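You operate a simulated robot arm through the tools that you are given. There is no shell and no other tool. Be economical: measure what you need, move in short steps, check, and stop when the job is done.

You are at the controls of a simulated two-armed robot. One attempt, no reset.

TASK
Take the pale blue board on the drain board and put it away on the top of the middle wall bench. Carry the wide steel tray with both arms and set it on the short island bench top. Put the teal drink bottle on the shelf of the two-tier table. Fetch the white-grip door and set it on the packing bench top. Put the yellow squeegee on the middle island bench top away on the drain board. Open the right packing drawer, take the teal cap and put it inside, then shut the drawer. Do these in any order. Set down upright: teal drink bottle.

The check looks at the end state, three seconds after you hand in, the way a careful person would. Anything else that was tipped, shoved, dropped, spilled or broken makes it a failure. A push-on lid holds only when it is set on centred and level and pressed home; a screw cap is set on level and turned clockwise until tight.

THE ROBOT
Two 7-joint arms with two-finger parallel grippers on one trunk, on a base that drives. Base frame: it is fixed to the floor where the robot stands at the start and does not move with it; the origin is under the middle of the robot, x ahead of it, y to its left, z up. Units: m, rad, N and s.
The left shoulder is at the start at [0.03, 0.119, 0.935], the right one opposite. With the tool pointing down near the work surface each hand reaches from about 0.28 to 0.68 m from the robot's upright axis, wherever it stands, measured 20 degrees to its own side. Places, roughly: drain board [0.7, 0.2, 0.8]; drawer pack [-7.3, 3.9, 0.6]; packing bench top [-8.1, 4.1, 0.8]; pale blue board (17x20x10 cm) [0.5, 0.2, 0.8]; right packing drawer [-7.3, 3.8, 0.7]; shelf of the two-tier table [-5.4, 1.4, 0.3]; short island bench top [-1, -1.6, 0.8]; teal cap (13x8x6 cm) [-7.5, 1.8, 0.8]; teal drink bottle (7x7x21 cm) [-5.3, 1.5, 0.8]; top of the middle wall bench [-6.9, -6.4, 0.5]; white-grip door (40x16x7 cm) [-5.6, 1.6, 0.8]; wide steel tray (52x25x6 cm) [-2.9, 1.3, 0.8]; yellow squeegee (15x4x8 cm) [-7.3, 1.8, 0.8]. Payload 3.43 kg a hand.
Tool frame (each hand has its own): the origin (TCP) lies between the finger pads and is the grasp point; the fingertips stand 0.03 m ahead of it; z points along the fingers, y is the line along which they close. The gripper opens to 0.094 m. The fingers are 0.028 m wide and 0.01 m thick; the gripper's body (0.05 by 0.096 m) begins 0.055 m behind the TCP.
Orientation is that of the tool frame in the base frame, as a unit quaternion [x, y, z, w]. With the fingers straight down and closing along the base's y, the tool's x points along the base's -x, its y along +y and its z along -z.

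THE INTERFACE
- The arms move only by the tool jog_arm. It takes "left_steps", "right_steps" or both (then of equal length, played together; a hand with none holds still); each is a list that holds one entry, the list of rows, each a list of 6 numbers: the shift along the tool's x, y, z in m, then the turn, a rotation vector about the tool's x, y, z in degrees. In form: [[[x, y, z, ax, ay, az], ...]]. A call has 1 to 8 rows; each row shifts and turns the commanded pose from where the row before left it, along the tool's axes as they then stand. "left_jaw" and "right_jaw" are, for a hand that has rows, the finger opening in m, from 0 to 0.094, set as the call begins (left out, the last holds). Rows are played at 5 a second. More than 0.05 m and 0.15 rad between two rows, or a gripper value outside its range, and nothing of the call is played. A pose out of reach is approached as far as the arm can. The call stops where the force on the tool passes 40 N (or 10 N more than at its start, if that is more) or the arm is blocked; 0.2 s more then pass. Each finger travels about 0.072 m/s and halts on what it meets, pressing with about 20 N; the grip force reading is that of the motor and also rises with nothing between the fingers. The clock runs only during rows and for 0.2 s after the last one: add rows that do not move to give the fingers time. It gives the time, the measured TCP pose, the force on the tool (base axes), the opening and the grip force at its end, in the units of the frame above (readings bear some noise), with the torque about the TCP (base axes, N m) and any sound that the robot's microphone picked up.
- Cameras (640 x 400 px; columns grow to the right, rows downward): "scene" is now at [0.0401, 0.0146, 1.6313]; the picture's right is [0.18, -0.98, 0.00], its down [-0.81, -0.15, -0.57] and it looks along [0.56, 0.10, -0.82] (base axes); focal length 268 px, centre (320, 200). "left" rides on the left gripper at [0.076, -0.014, -0.102] in its tool frame; the picture's right is [0.18, 0.98, 0.00], its down [-0.75, 0.14, -0.64] and it looks along [-0.63, 0.12, 0.77] (tool axes); focal length 243 px, centre (320, 200). "right" rides on the right gripper at [0.076, 0.014, -0.103] in its tool frame; the picture's right is [-0.18, 0.98, 0.00], its down [-0.75, -0.14, -0.64] and it looks along [-0.63, -0.12, 0.77] (tool axes); focal length 243 px, centre (320, 200). There is no depth. A picture from a camera that has moved, and an enlarged one, comes with that camera's place and axes in the base frame and with its lens.
- get_image(camera): a new picture of that camera. The clock stands still meanwhile.
- lift_body(by): slides the trunk up (or, below 0, down) by that many m; the arms and the scene camera ride with it, the base frame stays. It gives what a move gives, with no picture.
- base_move(legs): drives the robot by 1 to 6 legs, each [ahead, turn to the left] in m and rad, along the robot's own axes; the way and the turn of a leg run together, so that a leg with both is an arc; at most 1.5 m and 3.142 rad a leg. The arms and the cameras ride along, it lands a little off, and it stops where it bumps. It gives what a move gives.
- head_to(pan, tilt): turns the head with the scene camera to pan (to the left, within 2.496 rad either way) and tilt (down, from -0.506 to 1.204), counted from straight ahead of the robot. It gives what a move gives.
- zoom(camera, box): a new picture of the part [left, top, right, bottom] of that camera's present view, enlarged. The clock stands still meanwhile.
- finish_job(): hands the job in; it is judged then, once.

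Work in short steps. Places have to be worked out from the pictures, the camera data and where the tool is seen: move nearer, look again, correct. Check each grasp and each placing, and mend what went wrong. You have 196 turns and 184 pictures in all, those below and enlarged ones among them. Open the grippers and draw the arms clear of the work before you hand the job in, unless the task says otherwise; then end with one line.

The tools are called after "Emit:" as name(argument=value, ...) on one line, values as JSON. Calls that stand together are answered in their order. jog_arm: Moves the arms, as the interface text tells. Its arguments: {"type":"object","properties":{"left_steps":{"type":"array","items":{"type":"array","items":{"type":"array","items":{"type":"number"}}}},"left_jaw":{"type":"number"},"right_steps":{"type":"array","items":{"type":"array","items":{"type":"array","items":{"type":"number"}}}},"right_jaw":{"type":"number"}},"required":[]} The other tools are called the same way: lift_body (by) slides the trunk up or down; base_move (legs) drives the base; head_to (pan, tilt) turns the head that bears the scene camera; get_image (camera) takes a picture; zoom (camera, box) takes an enlarged picture of a part of a camera's view; finish_job () hands the job in.

At the start:

```text
time_s: 0.0
left_tool_pos: [0.4096, 0.2694, 1.0747]
left_tcp_rot: [0.001, 1.0, 0.0, 0.0]
left_wrist_force: [-0.3, -0.1, 0.2]
left_torque: [0.02, 0.03, 0.01]
left_width: 0.0939
left_finger_force: 0.0
right_tool_pos: [0.3573, -0.0694, 1.0062]
right_tcp_rot: [-0.001, 1.0, -0.001, 0.001]
right_wrist_force: [0.0, 0.2, 0.1]
right_torque: [0.02, -0.06, 0.0]
right_width: 0.0938
right_finger_force: 0.1
trunk travel left (down, up): [-0.2, 0.21]
robot x, y, heading: [0.0002, -0.0006, -0.004]
head pan, tilt: [0.18, 0.965]
```

scene: 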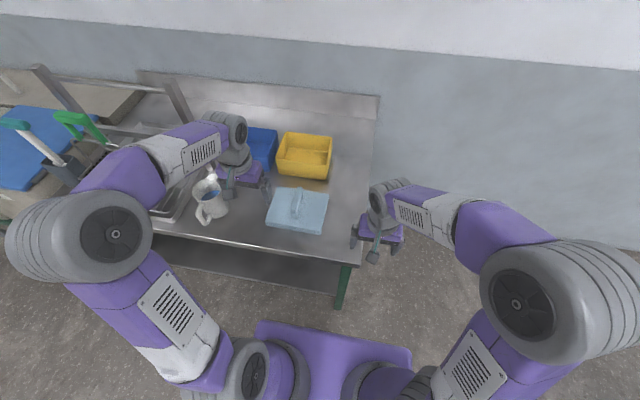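
right: 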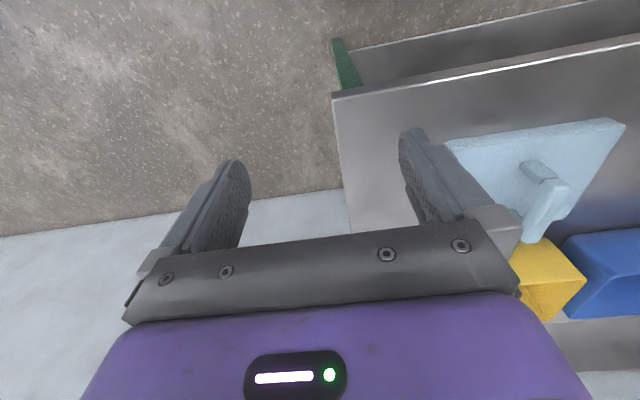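
left: 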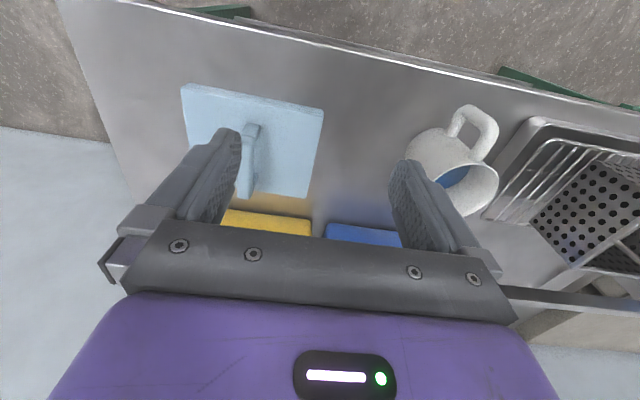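

I'll start by looking closely at the pale blue board and its handle.

Emit:
zoom(camera="scene", box=[180, 120, 380, 245])

Emit:
zoom(camera="left", box=[160, 60, 360, 220])

```text
3.20 times, centred on (280, 182) of scene
camera zoom: at [0.0401, 0.0146, 1.6313], right [0.18, -0.98, 0.0], down [-0.81, -0.15, -0.57], along [0.56, 0.1, -0.82], focal length 857 px, centre (448, 256)
```

zoom: 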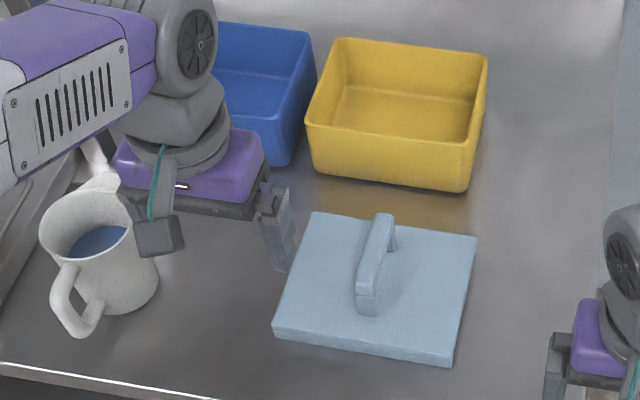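

```text
2.50 times, centred on (260, 140) of left
camera zoom: at [0.3344, 0.2544, 1.1783], right [-0.18, 0.98, 0.0], down [0.75, 0.14, 0.64], along [0.63, 0.12, -0.77], focal length 606 px, centre (470, 350)
```

zoom: 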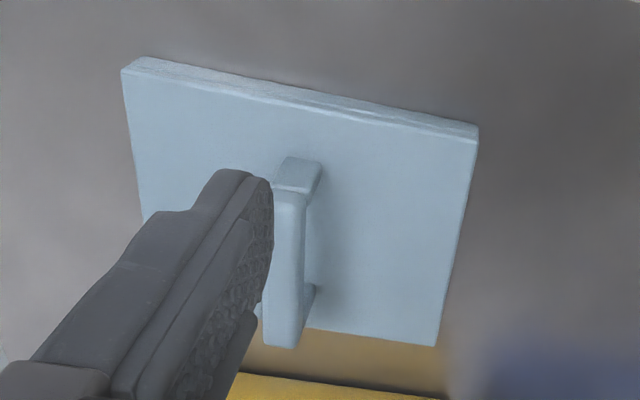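

The handle bar runs along base x, centred at about (0.558, 0.188) with its top near z 0.857. I'll bring the left hand above it and look.

Emit:
jog_arm(left_steps=[[[-0.037, -0.02, 0.03, 0, 0, 0], [-0.037, -0.02, 0.03, 0, 0, 0], [-0.037, -0.02, 0.03, 0, 0, 0], [-0.037, -0.021, 0.03, 0, 0, 0], [0, 0, 0, 0, 0, 0]]], left_jaw=0.094)

Emit:
get_image(camera="left")

Emit:
get_image(camera="scene")

```text
refused: row 1 steps farther than a row can; nothing moved
```

```text
178 pictures are left
camera left: at [0.3344, 0.2544, 1.1783], right [-0.18, 0.98, 0.0], down [0.75, 0.14, 0.64], along [0.63, 0.12, -0.77], focal length 243 px, centre (320, 200)
```

left: 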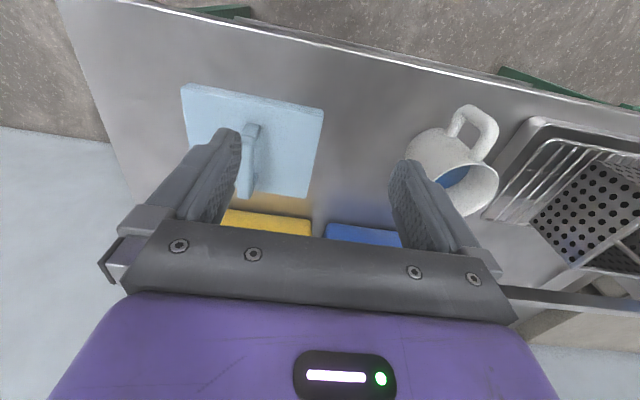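

```text
177 pictures are left
camera scene: at [0.0401, 0.0146, 1.6313], right [0.18, -0.98, 0.0], down [-0.81, -0.15, -0.57], along [0.56, 0.1, -0.82], focal length 268 px, centre (320, 200)
```

scene: 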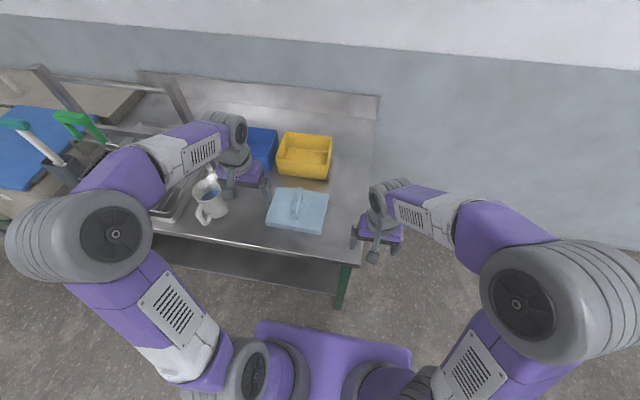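

The rows were over the step limit (the shift counts as a vector), so I'll use smaller ones.

Emit:
jog_arm(left_steps=[[[-0.025, -0.0135, 0.02, 0, 0, 0], [-0.025, -0.0135, 0.02, 0, 0, 0], [-0.025, -0.0135, 0.02, 0, 0, 0], [-0.025, -0.0135, 0.02, 0, 0, 0], [-0.025, -0.0135, 0.02, 0, 0, 0], [-0.023, -0.0135, 0.02, 0, 0, 0], [0, 0, 0, 0, 0, 0]]], left_jaw=0.094)

Emit:
get_image(camera="left")

```text
time_s: 1.6
left_tool_pos: [0.5599, 0.1882, 0.9558]
left_tcp_rot: [0.0, 1.0, 0.0, 0.001]
left_wrist_force: [-0.5, -0.3, 0.2]
left_torque: [0.0, -0.02, 0.03]
left_width: 0.0941
left_finger_force: 0.0
right_tool_pos: [0.3559, -0.0695, 1.0055]
right_tcp_rot: [0.0, 1.0, 0.0, 0.0]
right_wrist_force: [-0.2, -0.6, 0.0]
right_torque: [0.03, 0.01, -0.01]
right_width: 0.0941
right_finger_force: 0.0
trunk travel left (down, up): [-0.2, 0.21]
robot x, y, heading: [-0.0008, -0.0015, 0.002]
head pan, tilt: [0.18, 0.965]
```

```text
176 pictures are left
camera left: at [0.484, 0.1736, 1.0587], right [-0.18, 0.98, 0.0], down [0.75, 0.14, 0.64], along [0.63, 0.12, -0.77], focal length 243 px, centre (320, 200)
```

left: 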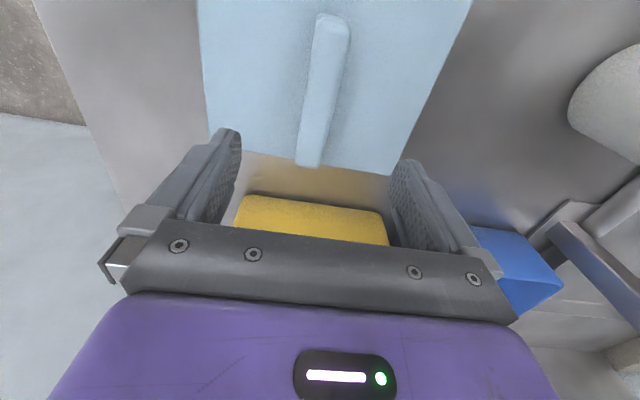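

The handle centre works out to (0.55, 0.186), lined up with the hand. I descend and close.

Emit:
jog_arm(left_steps=[[[0.005, -0.001, 0.04, 0, 0, 0], [0.004, -0.001, 0.04, 0, 0, 0], [0, 0, 0.033, 0, 0, 0], [0, 0, 0, 0, 0, 0]]], left_jaw=0.094)

Emit:
jog_arm(left_steps=[[[0, 0, 0, 0, 0, 0], [0, 0, 0, 0, 0, 0], [0, 0, 0, 0, 0, 0], [0, 0, 0, 0, 0, 0], [0, 0, 0, 0, 0, 0], [0, 0, 0, 0, 0, 0]]], left_jaw=0)

Emit:
get_image(camera="left")

```text
time_s: 2.4
left_tool_pos: [0.5521, 0.1853, 0.8598]
left_tcp_rot: [-0.001, 1.0, -0.001, 0.006]
left_wrist_force: [-5.4, -2.2, 21.8]
left_torque: [1.12, 0.73, 0.45]
left_width: 0.0932
left_finger_force: 0.0
right_tool_pos: [0.3548, -0.0688, 1.0067]
right_tcp_rot: [0.0, 1.0, 0.0, 0.0]
right_wrist_force: [1.2, 0.3, -0.1]
right_torque: [-0.03, 0.04, 0.03]
right_width: 0.0941
right_finger_force: 0.1
trunk travel left (down, up): [-0.2, 0.21]
robot x, y, heading: [0.0003, 0.0025, 0.004]
head pan, tilt: [0.18, 0.965]
stopped in row 3 (left hand): the force on the tool passed its limit at 70 N (the readings are from after the stop); the commanded pose is now the measured one
```

```text
time_s: 3.8
left_tool_pos: [0.5523, 0.1837, 0.8595]
left_tcp_rot: [-0.001, 1.0, 0.0, 0.007]
left_wrist_force: [2.4, -1.3, 23.2]
left_torque: [-0.03, 0.15, -0.55]
left_width: 0.0263
left_finger_force: 20.2
right_tool_pos: [0.3554, -0.0695, 1.0061]
right_tcp_rot: [0.0, 1.0, 0.0, 0.0]
right_wrist_force: [0.0, -0.7, 0.3]
right_torque: [0.0, 0.03, 0.05]
right_width: 0.0943
right_finger_force: 0.0
trunk travel left (down, up): [-0.2, 0.21]
robot x, y, heading: [0.0045, 0.0006, 0.001]
head pan, tilt: [0.18, 0.965]
```

```text
175 pictures are left
camera left: at [0.4745, 0.1694, 0.9621], right [-0.19, 0.98, 0.0], down [0.74, 0.14, 0.65], along [0.64, 0.12, -0.76], focal length 243 px, centre (320, 200)
```

left: 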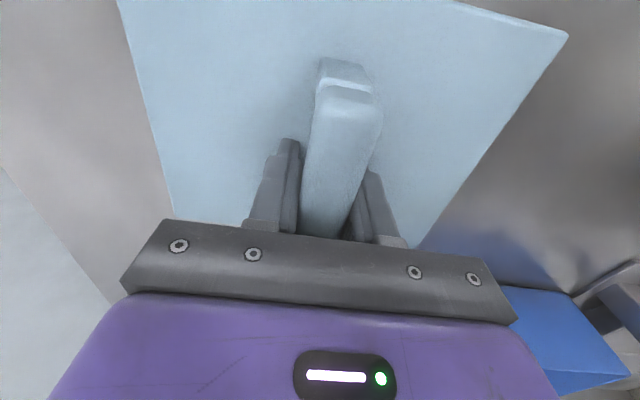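

The fingers hold the bar (26 mm opening) with tips at the plate. I lift and check.

Emit:
jog_arm(left_steps=[[[0, 0, -0.03, 0, 0, 0], [0, 0, -0.04, 0, 0, 0], [0, 0, -0.04, 0, 0, 0], [0, 0, -0.04, 0, 0, 0], [0.03, 0, -0.03, 0, 0, 0], [0.04, 0, 0, 0, 0, 0], [0.04, 0, 0, 0, 0, 0]]], left_jaw=0)

Emit:
get_image(camera="left")

Emit:
get_image(camera="scene")

```text
time_s: 5.4
left_tool_pos: [0.4395, 0.1862, 1.0365]
left_tcp_rot: [-0.002, 1.0, -0.001, 0.005]
left_wrist_force: [-0.5, 0.2, -3.7]
left_torque: [-0.01, -0.06, 0.0]
left_width: 0.0263
left_finger_force: 20.2
right_tool_pos: [0.3556, -0.0691, 1.0061]
right_tcp_rot: [0.0, 1.0, 0.0, 0.0]
right_wrist_force: [-0.9, -0.3, 0.0]
right_torque: [0.0, -0.01, 0.01]
right_width: 0.0942
right_finger_force: 0.1
trunk travel left (down, up): [-0.2, 0.21]
robot x, y, heading: [0.0043, -0.0002, -0.003]
head pan, tilt: [0.18, 0.965]
```

```text
174 pictures are left
camera left: at [0.3628, 0.1724, 1.1386], right [-0.19, 0.98, 0.0], down [0.75, 0.14, 0.65], along [0.64, 0.12, -0.76], focal length 243 px, centre (320, 200)
```

left: 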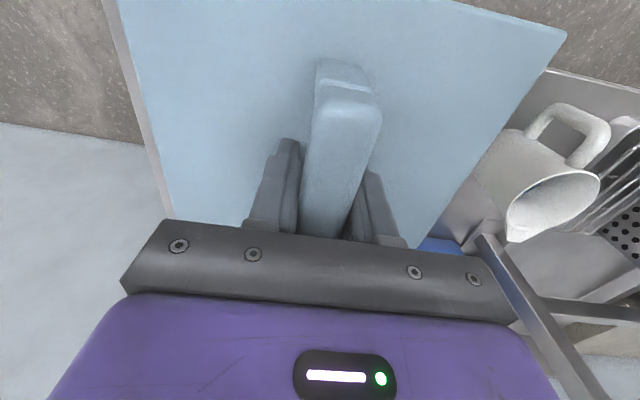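

```text
173 pictures are left
camera scene: at [0.0387, 0.0151, 1.6314], right [0.18, -0.98, 0.0], down [-0.81, -0.15, -0.57], along [0.56, 0.1, -0.82], focal length 268 px, centre (320, 200)
```

scene: 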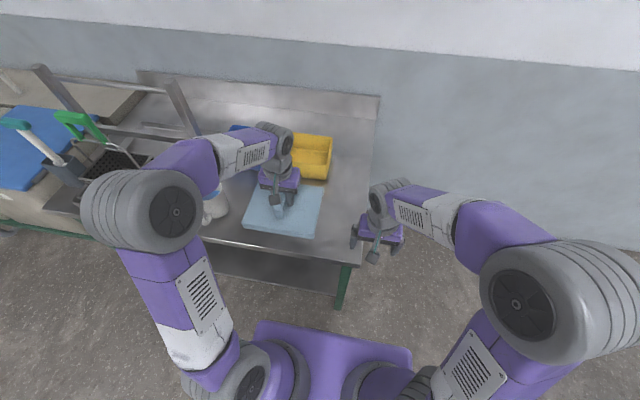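

The board is held. I back away from the drain board, then look around to plan the route.

Emit:
base_move(legs=[[-0.5, 0]])

Emit:
head_to(pan=2.4, tilt=0.35)

Emit:
get_image(camera="scene")

Emit:
head_to(pan=-2.4, tilt=0.35)

Emit:
get_image(camera="scene")

```text
time_s: 8.4
left_tool_pos: [-0.0726, 0.1856, 1.0369]
left_tcp_rot: [0.0, 1.0, 0.001, 0.006]
left_wrist_force: [1.0, -0.2, -3.5]
left_torque: [0.02, -0.03, -0.01]
left_width: 0.0264
left_finger_force: 19.9
right_tool_pos: [-0.1581, -0.0696, 1.0065]
right_tcp_rot: [0.001, 1.0, 0.0, 0.0]
right_wrist_force: [-1.2, -0.6, 0.5]
right_torque: [0.0, 0.0, -0.02]
right_width: 0.094
right_finger_force: 0.1
trunk travel left (down, up): [-0.2, 0.21]
robot x, y, heading: [-0.5144, 0.0021, -0.001]
head pan, tilt: [0.18, 0.965]
```

```text
time_s: 10.5
left_tool_pos: [-0.0735, 0.1866, 1.0367]
left_tcp_rot: [0.001, 1.0, 0.0, 0.005]
left_wrist_force: [0.3, -0.3, -3.1]
left_torque: [-0.01, 0.03, -0.01]
left_width: 0.0264
left_finger_force: 20.3
right_tool_pos: [-0.158, -0.0694, 1.0056]
right_tcp_rot: [0.001, 1.0, 0.0, 0.0]
right_wrist_force: [-0.1, 0.0, -0.7]
right_torque: [0.05, 0.04, -0.01]
right_width: 0.0941
right_finger_force: 0.1
trunk travel left (down, up): [-0.2, 0.21]
robot x, y, heading: [-0.5114, -0.0017, -0.002]
head pan, tilt: [2.4, 0.351]
```

```text
172 pictures are left
camera scene: at [-0.6128, 0.0654, 1.6837], right [0.68, 0.74, 0.0], down [0.25, -0.23, -0.94], along [-0.69, 0.64, -0.34], focal length 268 px, centre (320, 200)
```

scene: 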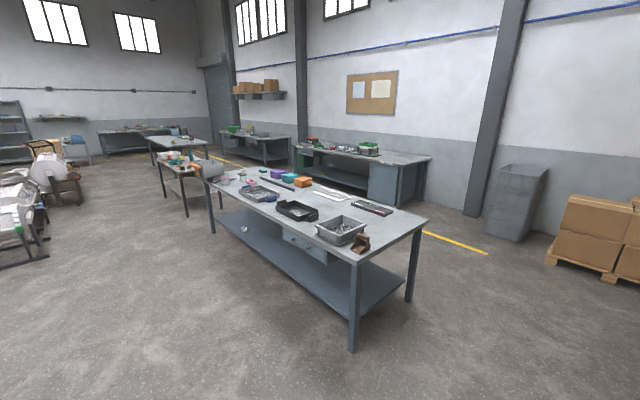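

```text
time_s: 14.3
left_tool_pos: [-0.0727, 0.1853, 1.0365]
left_tcp_rot: [0.0, 1.0, 0.0, 0.004]
left_wrist_force: [1.4, 0.7, -3.0]
left_torque: [-0.03, -0.03, -0.01]
left_width: 0.0265
left_finger_force: 20.0
right_tool_pos: [-0.1587, -0.0714, 1.0055]
right_tcp_rot: [0.001, 1.0, 0.0, 0.0]
right_wrist_force: [0.0, 0.0, 0.0]
right_torque: [-0.01, 0.02, 0.01]
right_width: 0.094
right_finger_force: 0.0
trunk travel left (down, up): [-0.2, 0.21]
robot x, y, heading: [-0.5098, 0.0021, -0.0]
head pan, tilt: [-2.4, 0.351]
```

```text
171 pictures are left
camera scene: at [-0.6131, -0.0604, 1.6837], right [-0.67, 0.74, 0.0], down [0.25, 0.23, -0.94], along [-0.69, -0.63, -0.34], focal length 268 px, centre (320, 200)
```

scene: 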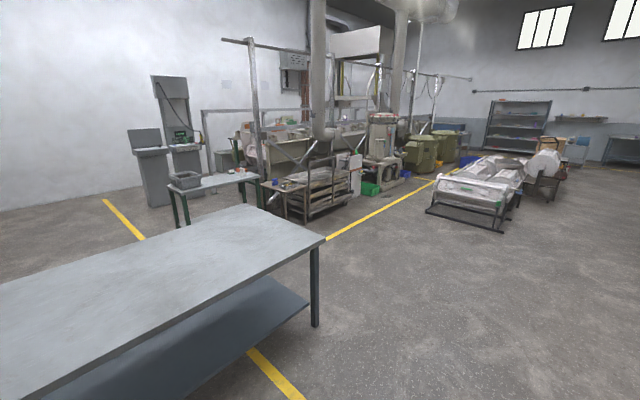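

I'll zoom toward where the middle wall bench should be (about column 305, row 140), and toward the islands.

Emit:
zoom(camera="scene", box=[200, 80, 440, 230])

Emit:
zoom(camera="scene", box=[400, 80, 640, 230])

```text
2.67 times, centred on (320, 155) of scene
camera zoom: at [-0.6131, -0.0604, 1.6837], right [-0.67, 0.74, 0.0], down [0.25, 0.23, -0.94], along [-0.69, -0.63, -0.34], focal length 714 px, centre (320, 320)
```

zoom: 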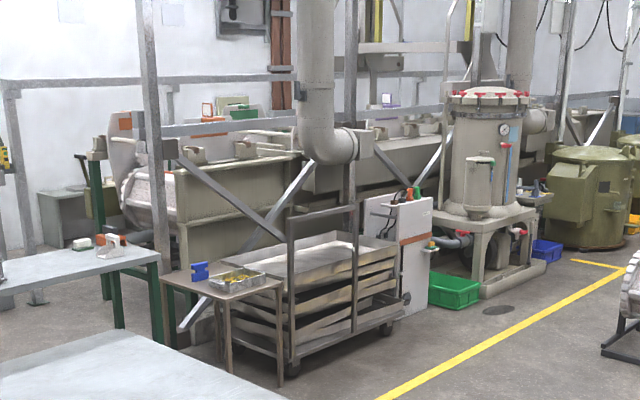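

```text
2.67 times, centred on (520, 155) of scene
camera zoom: at [-0.6131, -0.0604, 1.6837], right [-0.67, 0.74, 0.0], down [0.25, 0.23, -0.94], along [-0.69, -0.63, -0.34], focal length 714 px, centre (-213, 320)
```

zoom: 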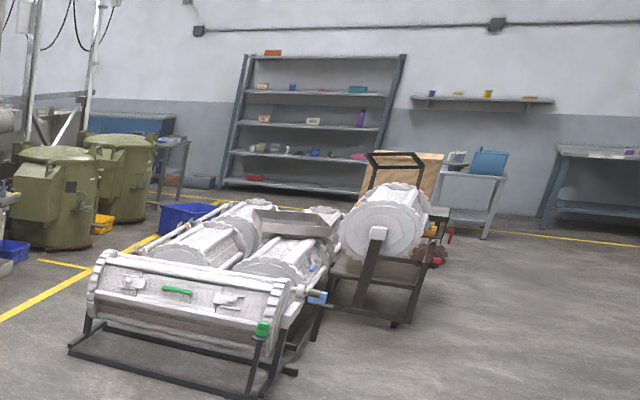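

The wall bench is behind the plating line. I turn right and look down the east aisle.

Emit:
base_move(legs=[[0, -1.571]])

Emit:
head_to(pan=0.3, tilt=0.4)

Emit:
get_image(camera="scene")

```text
time_s: 18.5
left_tool_pos: [-0.3284, -0.4403, 1.0366]
left_tcp_rot: [0.707, 0.707, -0.003, 0.005]
left_wrist_force: [0.2, -0.5, -2.8]
left_torque: [0.0, 0.03, 0.01]
left_width: 0.0262
left_finger_force: 19.7
right_tool_pos: [-0.5844, -0.3574, 1.0066]
right_tcp_rot: [0.708, 0.706, 0.0, 0.0]
right_wrist_force: [-0.6, 0.0, -0.8]
right_torque: [0.03, 0.0, -0.01]
right_width: 0.0939
right_finger_force: 0.0
trunk travel left (down, up): [-0.2, 0.21]
robot x, y, heading: [-0.5133, -0.0017, -1.577]
head pan, tilt: [-2.4, 0.351]
```

```text
time_s: 20.9
left_tool_pos: [-0.3295, -0.4421, 1.0356]
left_tcp_rot: [0.707, 0.707, -0.004, 0.003]
left_wrist_force: [-1.3, -0.2, -3.3]
left_torque: [-0.01, 0.0, 0.01]
left_width: 0.0262
left_finger_force: 20.1
right_tool_pos: [-0.5856, -0.3568, 1.0059]
right_tcp_rot: [0.709, 0.706, 0.0, -0.001]
right_wrist_force: [0.3, 0.0, -0.3]
right_torque: [0.03, -0.01, 0.02]
right_width: 0.0939
right_finger_force: 0.1
trunk travel left (down, up): [-0.2, 0.21]
robot x, y, heading: [-0.5175, 0.0017, -1.575]
head pan, tilt: [0.3, 0.4]
```

```text
168 pictures are left
camera scene: at [-0.4873, -0.0567, 1.6791], right [-0.96, -0.29, 0.0], down [-0.11, 0.37, -0.92], along [0.27, -0.88, -0.39], focal length 268 px, centre (320, 200)
```

scene: 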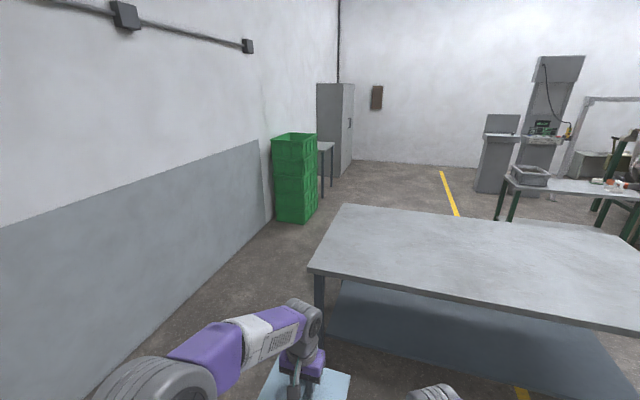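

The short island spans x −1.83…−0.10, y −1.14…−2.0. I go past its east side, keeping about 0.5 m off it and clear of the green crates, to reach the south-east aisle.

Emit:
base_move(legs=[[0, 0.785], [1.38, 0], [0, -0.785], [1.1, 0], [0, -0.7], [1.5, 0]])

Emit:
head_to(pan=-0.3, tilt=0.35)

Emit:
get_image(camera="scene")

```text
time_s: 45.8
left_tool_pos: [-0.6649, -3.6249, 1.0354]
left_tcp_rot: [0.911, 0.412, -0.004, 0.002]
left_wrist_force: [0.7, -0.6, -4.3]
left_torque: [0.03, 0.0, 0.01]
left_width: 0.0265
left_finger_force: 19.6
right_tool_pos: [-0.7996, -3.392, 1.0072]
right_tcp_rot: [0.911, 0.411, 0.0, 0.0]
right_wrist_force: [-0.4, -0.3, -0.7]
right_torque: [-0.01, 0.01, 0.01]
right_width: 0.0939
right_finger_force: 0.0
trunk travel left (down, up): [-0.2, 0.21]
robot x, y, heading: [-0.5092, -3.1697, -2.294]
head pan, tilt: [0.3, 0.4]
```

```text
time_s: 46.8
left_tool_pos: [-0.6649, -3.6249, 1.0361]
left_tcp_rot: [0.911, 0.412, -0.004, 0.002]
left_wrist_force: [0.8, -0.3, -2.9]
left_torque: [-0.06, 0.01, -0.05]
left_width: 0.0262
left_finger_force: 19.9
right_tool_pos: [-0.8013, -3.392, 1.0053]
right_tcp_rot: [0.912, 0.411, 0.0, 0.0]
right_wrist_force: [-0.2, 0.5, -0.2]
right_torque: [0.02, 0.0, 0.0]
right_width: 0.094
right_finger_force: 0.1
trunk travel left (down, up): [-0.2, 0.21]
robot x, y, heading: [-0.5136, -3.1684, -2.297]
head pan, tilt: [-0.3, 0.351]
```

```text
167 pictures are left
camera scene: at [-0.5727, -3.1953, 1.6836], right [-0.52, 0.85, 0.0], down [0.29, 0.18, -0.94], along [-0.8, -0.49, -0.34], focal length 268 px, centre (320, 200)
```

scene: 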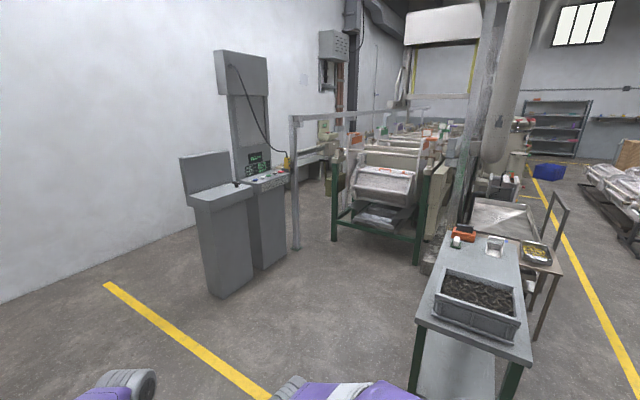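

Kiosks stand at about (−1.8…−2.5, −5.0…−5.4) with about 1.2 m between them and the back wall. I'll drive to (−1.15, −5.8), face west and look along the wall.

Emit:
base_move(legs=[[0, 0.5], [1.35, 0], [1.3, 0], [0, -1.345]])

Emit:
head_to(pan=0, tilt=0.3)

Emit:
get_image(camera="scene")

```text
time_s: 64.2
left_tool_pos: [-1.5404, -5.8795, 1.0353]
left_tcp_rot: [1.0, -0.006, -0.004, 0.0]
left_wrist_force: [-0.2, -1.6, -3.3]
left_torque: [0.01, -0.01, 0.01]
left_width: 0.0264
left_finger_force: 19.7
right_tool_pos: [-1.4528, -5.6264, 1.0049]
right_tcp_rot: [1.0, -0.008, 0.0, 0.0]
right_wrist_force: [-0.2, 0.5, 0.6]
right_torque: [0.01, -0.01, 0.0]
right_width: 0.0939
right_finger_force: 0.1
trunk travel left (down, up): [-0.2, 0.21]
robot x, y, heading: [-1.0917, -5.7022, 3.129]
head pan, tilt: [-0.3, 0.351]
```

```text
time_s: 65.0
left_tool_pos: [-1.5409, -5.8811, 1.0347]
left_tcp_rot: [1.0, -0.006, -0.004, 0.0]
left_wrist_force: [0.1, -0.8, -2.4]
left_torque: [-0.01, 0.02, 0.0]
left_width: 0.0264
left_finger_force: 19.4
right_tool_pos: [-1.452, -5.6258, 1.0066]
right_tcp_rot: [1.0, -0.007, 0.0, 0.0]
right_wrist_force: [0.0, -1.1, 0.1]
right_torque: [0.01, 0.01, 0.02]
right_width: 0.094
right_finger_force: 0.0
trunk travel left (down, up): [-0.2, 0.21]
robot x, y, heading: [-1.096, -5.6996, 3.127]
head pan, tilt: [0.0, 0.3]
```

```text
166 pictures are left
camera scene: at [-1.1605, -5.6977, 1.6884], right [0.01, 1.0, 0.0], down [0.3, 0.0, -0.96], along [-0.96, 0.01, -0.3], focal length 268 px, centre (320, 200)
```

scene: 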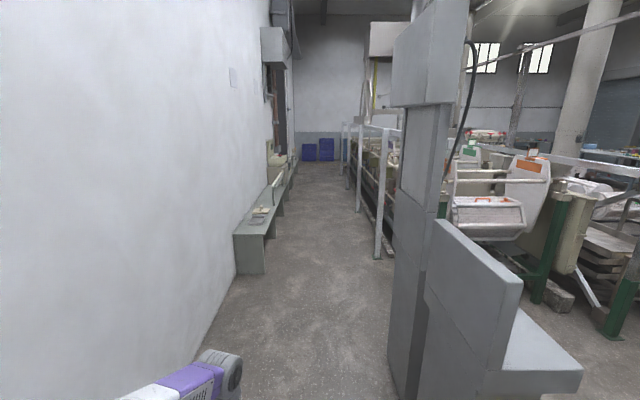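

The aisle is clear, centred on y≈−5.7, with low wall benches on the left. I zoom in on the benches, then drive closer.

Emit:
zoom(camera="scene", box=[220, 120, 380, 280])

Emit:
base_move(legs=[[0, 0.02], [1.5, 0], [1.5, 0], [1.0, 0]])

Emit:
head_to(pan=0.35, tilt=0.6)

Emit:
get_image(camera="scene")

```text
2.50 times, centred on (300, 200) of scene
camera zoom: at [-1.1605, -5.6977, 1.6884], right [0.01, 1.0, 0.0], down [0.3, 0.0, -0.96], along [-0.96, 0.01, -0.3], focal length 670 px, centre (370, 200)
```

zoom: 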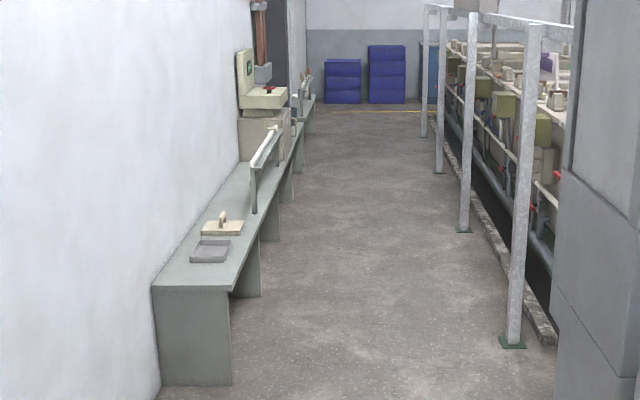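

```text
time_s: 84.7
left_tool_pos: [-5.5535, -5.9415, 1.0357]
left_tcp_rot: [1.0, 0.006, -0.004, 0.0]
left_wrist_force: [1.2, -0.6, -3.2]
left_torque: [-0.02, -0.02, -0.01]
left_width: 0.0265
left_finger_force: 19.6
right_tool_pos: [-5.4714, -5.6825, 1.0059]
right_tcp_rot: [1.0, 0.005, 0.001, 0.0]
right_wrist_force: [0.2, -0.1, 0.3]
right_torque: [0.03, -0.04, 0.02]
right_width: 0.0942
right_finger_force: 0.1
trunk travel left (down, up): [-0.2, 0.21]
robot x, y, heading: [-5.1125, -5.7514, -3.127]
head pan, tilt: [0.0, 0.3]
```

```text
time_s: 85.5
left_tool_pos: [-5.5528, -5.9403, 1.0351]
left_tcp_rot: [1.0, 0.006, -0.005, 0.0]
left_wrist_force: [0.8, -0.1, -3.6]
left_torque: [-0.03, 0.03, -0.02]
left_width: 0.0265
left_finger_force: 20.5
right_tool_pos: [-5.4695, -5.683, 1.0053]
right_tcp_rot: [1.0, 0.005, 0.0, 0.0]
right_wrist_force: [0.4, 0.4, 0.2]
right_torque: [-0.01, -0.02, 0.01]
right_width: 0.0941
right_finger_force: 0.1
trunk travel left (down, up): [-0.2, 0.21]
robot x, y, heading: [-5.1106, -5.7487, -3.132]
head pan, tilt: [0.351, 0.6]
```

```text
164 pictures are left
camera scene: at [-5.1668, -5.7788, 1.6609], right [-0.35, 0.94, 0.0], down [0.53, 0.2, -0.83], along [-0.77, -0.29, -0.56], focal length 268 px, centre (320, 200)
```

scene: 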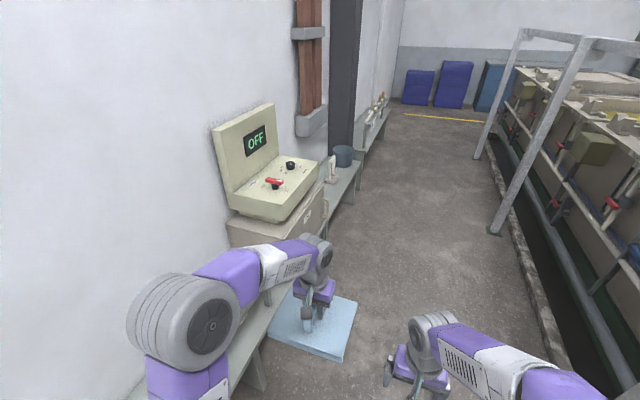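

The middle bench starts beyond the control cabinet. I shift a little toward the rail for clearance, move on 1 m, and look at the bench.

Emit:
base_move(legs=[[0, -0.15], [1.0, 0], [0, 0.14]])

Emit:
head_to(pan=0.5, tilt=0.8)

Emit:
get_image(camera="scene")

```text
time_s: 91.9
left_tool_pos: [-6.5404, -5.7528, 1.0357]
left_tcp_rot: [1.0, -0.023, -0.005, -0.001]
left_wrist_force: [0.4, -0.4, -4.1]
left_torque: [0.0, -0.04, -0.02]
left_width: 0.0265
left_finger_force: 20.1
right_tool_pos: [-6.4447, -5.4999, 1.0059]
right_tcp_rot: [1.0, -0.023, 0.0, 0.0]
right_wrist_force: [-0.4, -1.2, -0.9]
right_torque: [0.01, 0.01, 0.01]
right_width: 0.0942
right_finger_force: 0.0
trunk travel left (down, up): [-0.2, 0.21]
robot x, y, heading: [-6.089, -5.5879, 3.091]
head pan, tilt: [0.351, 0.6]
```

```text
time_s: 92.7
left_tool_pos: [-6.5407, -5.7518, 1.0344]
left_tcp_rot: [1.0, -0.022, -0.005, 0.0]
left_wrist_force: [-0.1, 0.5, -3.9]
left_torque: [-0.02, 0.01, -0.02]
left_width: 0.0263
left_finger_force: 19.6
right_tool_pos: [-6.4445, -5.5007, 1.0067]
right_tcp_rot: [1.0, -0.023, 0.0, 0.0]
right_wrist_force: [-0.1, -0.3, 0.3]
right_torque: [0.01, 0.0, 0.0]
right_width: 0.094
right_finger_force: 0.1
trunk travel left (down, up): [-0.2, 0.21]
robot x, y, heading: [-6.089, -5.5879, 3.094]
head pan, tilt: [0.499, 0.799]
```

```text
163 pictures are left
camera scene: at [-6.1349, -5.6217, 1.6441], right [-0.44, 0.9, 0.0], down [0.64, 0.31, -0.7], along [-0.63, -0.3, -0.72], focal length 268 px, centre (320, 200)
```

scene: 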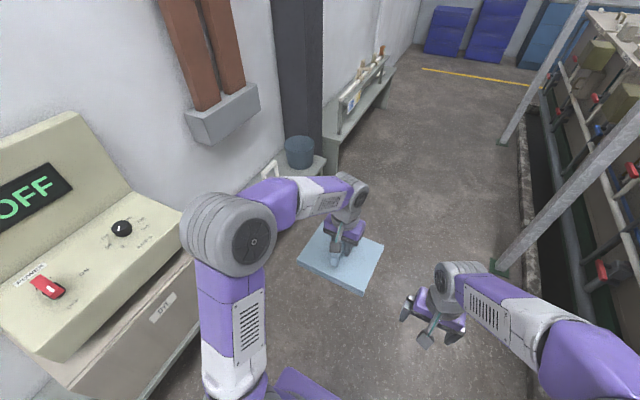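

I drive to x≈−7.05 and turn to face the bench.

Emit:
base_move(legs=[[0.9, 0], [0, 1.618]])

Emit:
head_to(pan=0, tilt=0.8)

Emit:
get_image(camera="scene")

```text
time_s: 101.4
left_tool_pos: [-6.8004, -5.9731, 1.0357]
left_tcp_rot: [0.7, 0.714, -0.003, 0.004]
left_wrist_force: [-0.2, 0.0, -4.0]
left_torque: [-0.02, 0.0, -0.03]
left_width: 0.0264
left_finger_force: 19.5
right_tool_pos: [-7.0582, -5.8931, 1.0064]
right_tcp_rot: [0.7, 0.714, 0.0, 0.0]
right_wrist_force: [-0.2, -0.2, 0.1]
right_torque: [0.01, 0.01, 0.01]
right_width: 0.0938
right_finger_force: 0.1
trunk travel left (down, up): [-0.2, 0.21]
robot x, y, heading: [-6.9968, -5.5361, -1.555]
head pan, tilt: [0.499, 0.799]
```

```text
time_s: 102.4
left_tool_pos: [-6.8009, -5.9734, 1.0358]
left_tcp_rot: [0.7, 0.714, -0.004, 0.004]
left_wrist_force: [0.7, 0.0, -3.1]
left_torque: [-0.02, 0.0, 0.02]
left_width: 0.0264
left_finger_force: 19.9
right_tool_pos: [-7.0583, -5.8935, 1.0065]
right_tcp_rot: [0.701, 0.713, 0.001, 0.0]
right_wrist_force: [-0.2, 0.1, -0.2]
right_torque: [-0.01, 0.01, 0.01]
right_width: 0.0942
right_finger_force: 0.1
trunk travel left (down, up): [-0.2, 0.21]
robot x, y, heading: [-6.9945, -5.5335, -1.548]
head pan, tilt: [0.0, 0.799]
```

```text
162 pictures are left
camera scene: at [-6.9948, -5.5852, 1.644], right [-1.0, -0.02, 0.0], down [-0.01, 0.72, -0.7], along [0.01, -0.7, -0.72], focal length 268 px, centre (320, 200)
```

scene: 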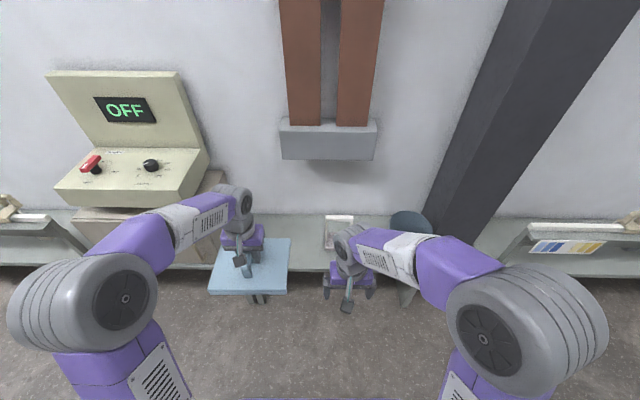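

The bench runs y −6.24…−6.6. There's free space at x −6.55…−7.0, right in line with the held board, so I drive in 0.27 m, lower the trunk, and look.

Emit:
base_move(legs=[[0.27, 0]])

Emit:
lift_body(by=-0.19)

Emit:
get_image(camera="scene")

Emit:
get_image(camera="left")

Emit:
get_image(camera="right")

```text
time_s: 104.3
left_tool_pos: [-6.799, -6.2472, 1.0347]
left_tcp_rot: [0.703, 0.711, -0.003, 0.003]
left_wrist_force: [0.3, 0.2, -3.7]
left_torque: [0.02, -0.02, -0.03]
left_width: 0.0263
left_finger_force: 19.9
right_tool_pos: [-7.0573, -6.1661, 1.0057]
right_tcp_rot: [0.703, 0.711, 0.0, -0.001]
right_wrist_force: [0.6, -0.4, -0.5]
right_torque: [0.02, 0.03, -0.01]
right_width: 0.0941
right_finger_force: 0.1
trunk travel left (down, up): [-0.2, 0.21]
robot x, y, heading: [-6.9892, -5.8064, -1.564]
head pan, tilt: [0.0, 0.799]
```

```text
time_s: 106.4
left_tool_pos: [-6.7999, -6.2466, 0.846]
left_tcp_rot: [0.703, 0.711, -0.003, 0.003]
left_wrist_force: [0.5, 0.3, -3.2]
left_torque: [-0.05, 0.01, -0.02]
left_width: 0.0266
left_finger_force: 19.9
right_tool_pos: [-7.0594, -6.1647, 0.8151]
right_tcp_rot: [0.704, 0.71, 0.0, 0.0]
right_wrist_force: [-0.3, 0.4, 0.0]
right_torque: [-0.01, 0.02, -0.01]
right_width: 0.0938
right_finger_force: 0.1
trunk travel left (down, up): [-0.01, 0.4]
robot x, y, heading: [-6.9893, -5.808, -1.56]
head pan, tilt: [0.0, 0.799]
```

```text
161 pictures are left
camera scene: at [-6.9914, -5.8569, 1.4541], right [-1.0, -0.01, 0.0], down [-0.01, 0.72, -0.7], along [0.01, -0.7, -0.72], focal length 268 px, centre (320, 200)
```

scene: 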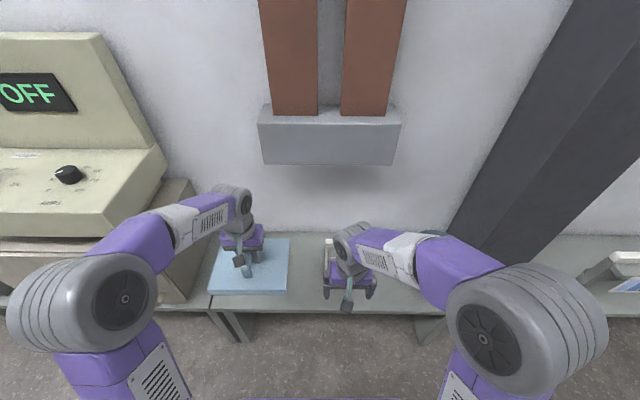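

```text
160 pictures are left
camera left: at [-6.815, -6.1703, 0.9483], right [0.98, 0.2, 0.0], down [0.15, -0.75, 0.65], along [0.13, -0.64, -0.76], focal length 243 px, centre (320, 200)
```

left: 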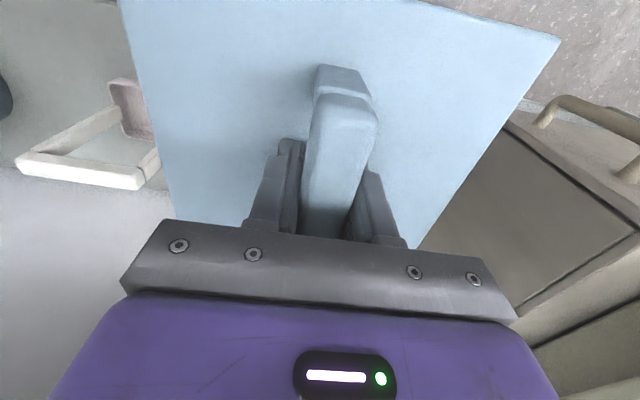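

```text
159 pictures are left
camera right: at [-7.0451, -6.0897, 0.9183], right [0.98, -0.17, 0.0], down [-0.13, -0.76, 0.64], along [-0.11, -0.63, -0.77], focal length 243 px, centre (320, 200)
```

right: 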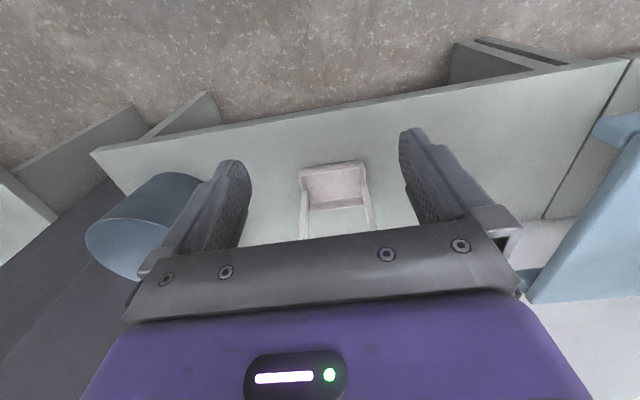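

I extend the board over the bench centreline and lower it in steps until contact.

Emit:
jog_arm(left_steps=[[[-0.041, -0.005, 0.0, 0, 0, 0], [-0.041, -0.005, 0, 0, 0, 0], [-0.041, 0, 0.01, 0, 0, 0], [-0.041, 0, 0.02, 0, 0, 0], [0, 0, 0.04, 0, 0, 0], [0, 0, 0.04, 0, 0, 0], [0, 0, 0.04, 0, 0, 0], [0, 0, 0.04, 0, 0, 0]]], left_jaw=0)

Emit:
get_image(camera="scene")

Emit:
get_image(camera="left")

```text
time_s: 108.2
left_tool_pos: [-6.8091, -6.4138, 0.6604]
left_tcp_rot: [0.702, 0.712, -0.003, 0.003]
left_wrist_force: [0.2, -0.5, -3.0]
left_torque: [0.0, 0.0, 0.01]
left_width: 0.0266
left_finger_force: 19.7
right_tool_pos: [-7.0578, -6.1672, 0.8155]
right_tcp_rot: [0.703, 0.711, 0.0, -0.001]
right_wrist_force: [0.0, 0.5, -0.1]
right_torque: [-0.01, -0.03, 0.0]
right_width: 0.0939
right_finger_force: 0.0
trunk travel left (down, up): [-0.01, 0.4]
robot x, y, heading: [-6.9916, -5.8148, -1.562]
head pan, tilt: [0.0, 0.799]
```

```text
158 pictures are left
camera scene: at [-6.9912, -5.8574, 1.454], right [-1.0, -0.01, 0.0], down [-0.01, 0.72, -0.7], along [0.01, -0.7, -0.72], focal length 268 px, centre (320, 200)
```

scene: 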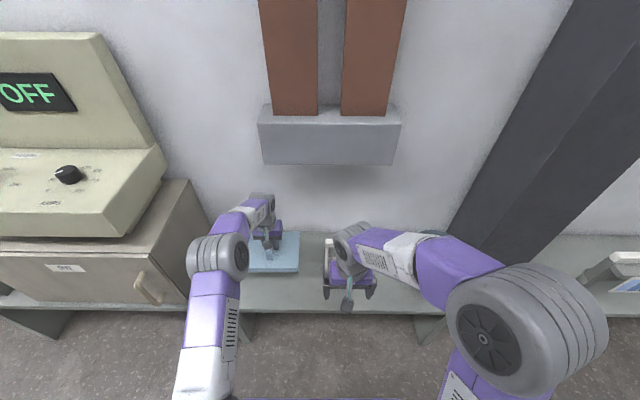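

```text
157 pictures are left
camera left: at [-6.8237, -6.3374, 0.7628], right [0.98, 0.2, 0.0], down [0.15, -0.75, 0.65], along [0.13, -0.64, -0.76], focal length 243 px, centre (320, 200)
```

left: 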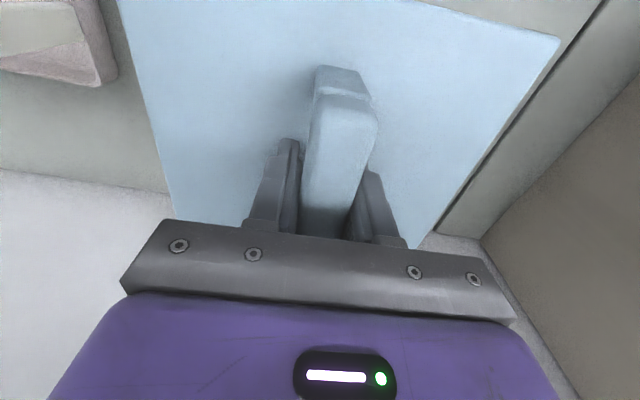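

Clear all round. I lower slowly to contact.

Emit:
jog_arm(left_steps=[[[0, -0.015, 0.03, 0, 0, 0], [0, 0, 0.03, 0, 0, 0], [0, 0, 0.015, 0, 0, 0], [0, 0, 0.01, 0, 0, 0], [0, 0, 0.01, 0, 0, 0], [0, 0, 0.008, 0, 0, 0], [0, 0, 0.008, 0, 0, 0], [0, 0, 0.008, 0, 0, 0]]], left_jaw=0)

```text
time_s: 109.7
left_tool_pos: [-6.8239, -6.4187, 0.5597]
left_tcp_rot: [0.701, 0.713, -0.007, 0.007]
left_wrist_force: [-0.1, -0.9, 14.5]
left_torque: [1.28, -0.03, 0.0]
left_width: 0.0264
left_finger_force: 20.1
right_tool_pos: [-7.0576, -6.165, 0.8171]
right_tcp_rot: [0.704, 0.711, 0.001, 0.0]
right_wrist_force: [-0.2, 0.2, -0.5]
right_torque: [0.01, 0.0, 0.0]
right_width: 0.0944
right_finger_force: 0.0
trunk travel left (down, up): [-0.01, 0.4]
robot x, y, heading: [-6.9913, -5.803, -1.555]
head pan, tilt: [0.0, 0.799]
stopped in row 7 (left hand): the force on the tool passed its limit at 48 N (the readings are from after the stop); the commanded pose is now the measured one
```

The board is down on the bench (contact at z 0.56). I release, rise straight up, and check.

Emit:
jog_arm(left_steps=[[[0, 0, 0, 0, 0, 0], [0, 0, 0, 0, 0, 0], [0, 0, 0, 0, 0, 0], [0, 0, -0.03, 0, 0, 0], [0, 0, -0.04, 0, 0, 0], [0, 0, -0.04, 0, 0, 0], [0, 0, -0.04, 0, 0, 0], [0, 0, -0.04, 0, 0, 0]]], left_jaw=0.094)

Emit:
get_image(camera="scene")

Emit:
get_image(camera="left")

```text
time_s: 111.5
left_tool_pos: [-6.8214, -6.4167, 0.7474]
left_tcp_rot: [0.702, 0.712, -0.006, 0.006]
left_wrist_force: [-0.6, 0.1, 0.3]
left_torque: [0.01, 0.02, 0.01]
left_width: 0.094
left_finger_force: 0.2
right_tool_pos: [-7.0571, -6.1646, 0.8153]
right_tcp_rot: [0.704, 0.71, 0.0, 0.0]
right_wrist_force: [0.0, -0.4, 0.3]
right_torque: [-0.01, -0.03, 0.01]
right_width: 0.0941
right_finger_force: 0.1
trunk travel left (down, up): [-0.01, 0.4]
robot x, y, heading: [-6.9948, -5.8092, -1.564]
head pan, tilt: [0.0, 0.799]
```

```text
156 pictures are left
camera scene: at [-6.9914, -5.8563, 1.454], right [-1.0, -0.01, 0.0], down [-0.01, 0.72, -0.7], along [0.01, -0.7, -0.72], focal length 268 px, centre (320, 200)
```

scene: 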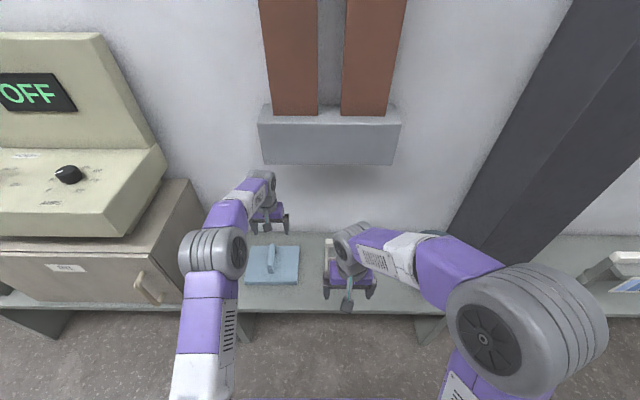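

```text
155 pictures are left
camera left: at [-6.8357, -6.338, 0.85], right [0.98, 0.2, 0.0], down [0.15, -0.74, 0.65], along [0.13, -0.64, -0.76], focal length 243 px, centre (320, 200)
```

left: 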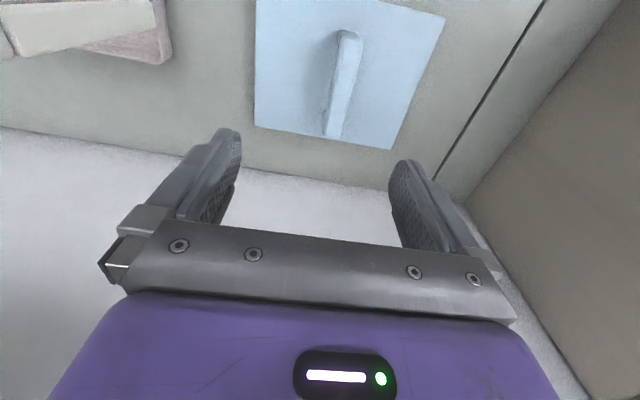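

The board sits flat and well placed. I retract the arm, raise the trunk, back away and turn west.

Emit:
jog_arm(left_steps=[[[0, 0, -0.04, 0, 0, 0], [0, 0, -0.04, 0, 0, 0], [0.04, 0, 0, 0, 0, 0], [0.04, 0, 0, 0, 0, 0], [0.04, 0, 0, 0, 0, 0], [0.04, 0, 0, 0, 0, 0], [0.04, 0, 0, 0, 0, 0]]], left_jaw=0.094)

Emit:
lift_body(by=0.19)

Emit:
base_move(legs=[[-0.22, 0], [0, -1.571]])

Emit:
head_to(pan=-0.2, tilt=0.35)

Emit:
get_image(camera="scene")

```text
time_s: 113.1
left_tool_pos: [-6.8293, -6.2107, 0.8256]
left_tcp_rot: [0.702, 0.712, -0.006, 0.007]
left_wrist_force: [-0.2, -0.1, 0.8]
left_torque: [0.03, -0.01, 0.02]
left_width: 0.0942
left_finger_force: 0.1
right_tool_pos: [-7.0581, -6.1642, 0.8165]
right_tcp_rot: [0.703, 0.711, 0.0, 0.0]
right_wrist_force: [-0.6, -0.1, 0.0]
right_torque: [0.02, 0.0, -0.01]
right_width: 0.0941
right_finger_force: 0.1
trunk travel left (down, up): [-0.01, 0.4]
robot x, y, heading: [-6.9917, -5.807, -1.562]
head pan, tilt: [0.0, 0.799]
```

```text
time_s: 115.2
left_tool_pos: [-6.8287, -6.2105, 1.0151]
left_tcp_rot: [0.702, 0.712, -0.005, 0.007]
left_wrist_force: [-1.1, -0.4, 0.1]
left_torque: [0.0, 0.01, 0.01]
left_width: 0.094
left_finger_force: 0.1
right_tool_pos: [-7.0575, -6.165, 1.0044]
right_tcp_rot: [0.704, 0.71, 0.001, 0.0]
right_wrist_force: [-0.4, 0.9, 0.7]
right_torque: [-0.01, 0.02, 0.0]
right_width: 0.0938
right_finger_force: 0.0
trunk travel left (down, up): [-0.2, 0.21]
robot x, y, heading: [-6.989, -5.8074, -1.561]
head pan, tilt: [0.0, 0.799]
```

```text
time_s: 120.9
left_tool_pos: [-7.4068, -5.7175, 1.0147]
left_tcp_rot: [1.0, -0.026, -0.008, 0.001]
left_wrist_force: [-0.1, 0.6, 0.4]
left_torque: [-0.01, 0.01, 0.02]
left_width: 0.0941
left_finger_force: 0.1
right_tool_pos: [-7.3457, -5.492, 1.0061]
right_tcp_rot: [1.0, -0.027, 0.0, 0.0]
right_wrist_force: [-0.3, -0.9, 1.5]
right_torque: [0.03, 0.0, -0.02]
right_width: 0.0942
right_finger_force: 0.1
trunk travel left (down, up): [-0.2, 0.21]
robot x, y, heading: [-6.9976, -5.5836, 3.084]
head pan, tilt: [0.0, 0.799]
```

```text
time_s: 121.8
left_tool_pos: [-7.4073, -5.7182, 1.0149]
left_tcp_rot: [1.0, -0.026, -0.008, 0.0]
left_wrist_force: [-0.4, 0.0, 0.3]
left_torque: [-0.01, 0.03, -0.01]
left_width: 0.0942
left_finger_force: 0.0
right_tool_pos: [-7.3464, -5.4931, 1.0043]
right_tcp_rot: [1.0, -0.028, 0.001, 0.0]
right_wrist_force: [-0.1, 0.2, -0.2]
right_torque: [-0.03, -0.02, 0.0]
right_width: 0.0943
right_finger_force: 0.1
trunk travel left (down, up): [-0.2, 0.21]
robot x, y, heading: [-6.9945, -5.5835, 3.086]
head pan, tilt: [-0.201, 0.351]
```

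```text
154 pictures are left
camera scene: at [-7.0548, -5.5581, 1.6836], right [0.25, 0.97, 0.0], down [0.33, -0.09, -0.94], along [-0.91, 0.24, -0.34], focal length 268 px, centre (320, 200)
```

scene: 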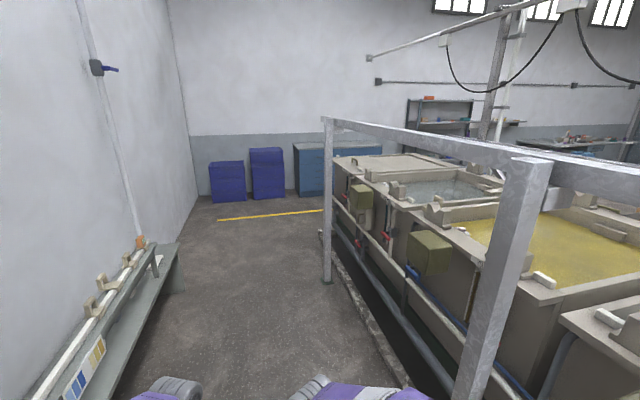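

Path west is clear, with the line's last post at about (−9.2, −4.9). I drive to x≈−10.8, turn north, and look.

Emit:
base_move(legs=[[0, 0.06], [1.5, 0], [1.5, 0], [0.8, 0], [0, -1.57]])

Emit:
head_to(pan=-0.3, tilt=0.3)

Emit:
get_image(camera="scene")

```text
time_s: 144.3
left_tool_pos: [-10.9447, -5.3344, 1.0156]
left_tcp_rot: [0.726, -0.688, -0.006, -0.006]
left_wrist_force: [-0.1, -0.2, -0.1]
left_torque: [-0.01, -0.01, 0.02]
left_width: 0.0938
left_finger_force: 0.1
right_tool_pos: [-10.715, -5.3726, 1.0067]
right_tcp_rot: [0.725, -0.689, 0.0, 0.0]
right_wrist_force: [0.3, -0.3, -1.0]
right_torque: [-0.03, 0.03, 0.01]
right_width: 0.0938
right_finger_force: 0.0
trunk travel left (down, up): [-0.2, 0.21]
robot x, y, heading: [-10.7686, -5.7308, 1.622]
head pan, tilt: [-0.201, 0.351]
```

```text
time_s: 145.0
left_tool_pos: [-10.9454, -5.3346, 1.0155]
left_tcp_rot: [0.726, -0.688, -0.005, -0.005]
left_wrist_force: [0.7, 0.5, -0.1]
left_torque: [0.0, 0.02, 0.02]
left_width: 0.0939
left_finger_force: 0.0
right_tool_pos: [-10.7147, -5.3727, 1.0061]
right_tcp_rot: [0.724, -0.69, 0.0, 0.0]
right_wrist_force: [0.0, 0.0, 0.1]
right_torque: [0.02, -0.01, -0.02]
right_width: 0.0937
right_finger_force: 0.1
trunk travel left (down, up): [-0.2, 0.21]
robot x, y, heading: [-10.769, -5.7301, 1.62]
head pan, tilt: [-0.3, 0.3]
```

```text
153 pictures are left
camera scene: at [-10.7422, -5.6688, 1.6884], right [0.97, -0.25, 0.0], down [-0.07, -0.29, -0.96], along [0.24, 0.93, -0.3], focal length 268 px, centre (320, 200)
```

scene: 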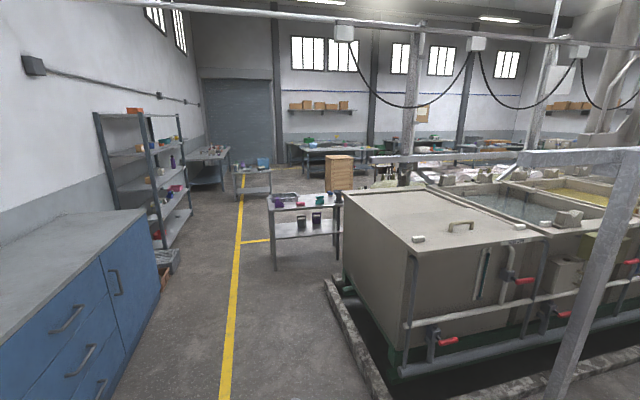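

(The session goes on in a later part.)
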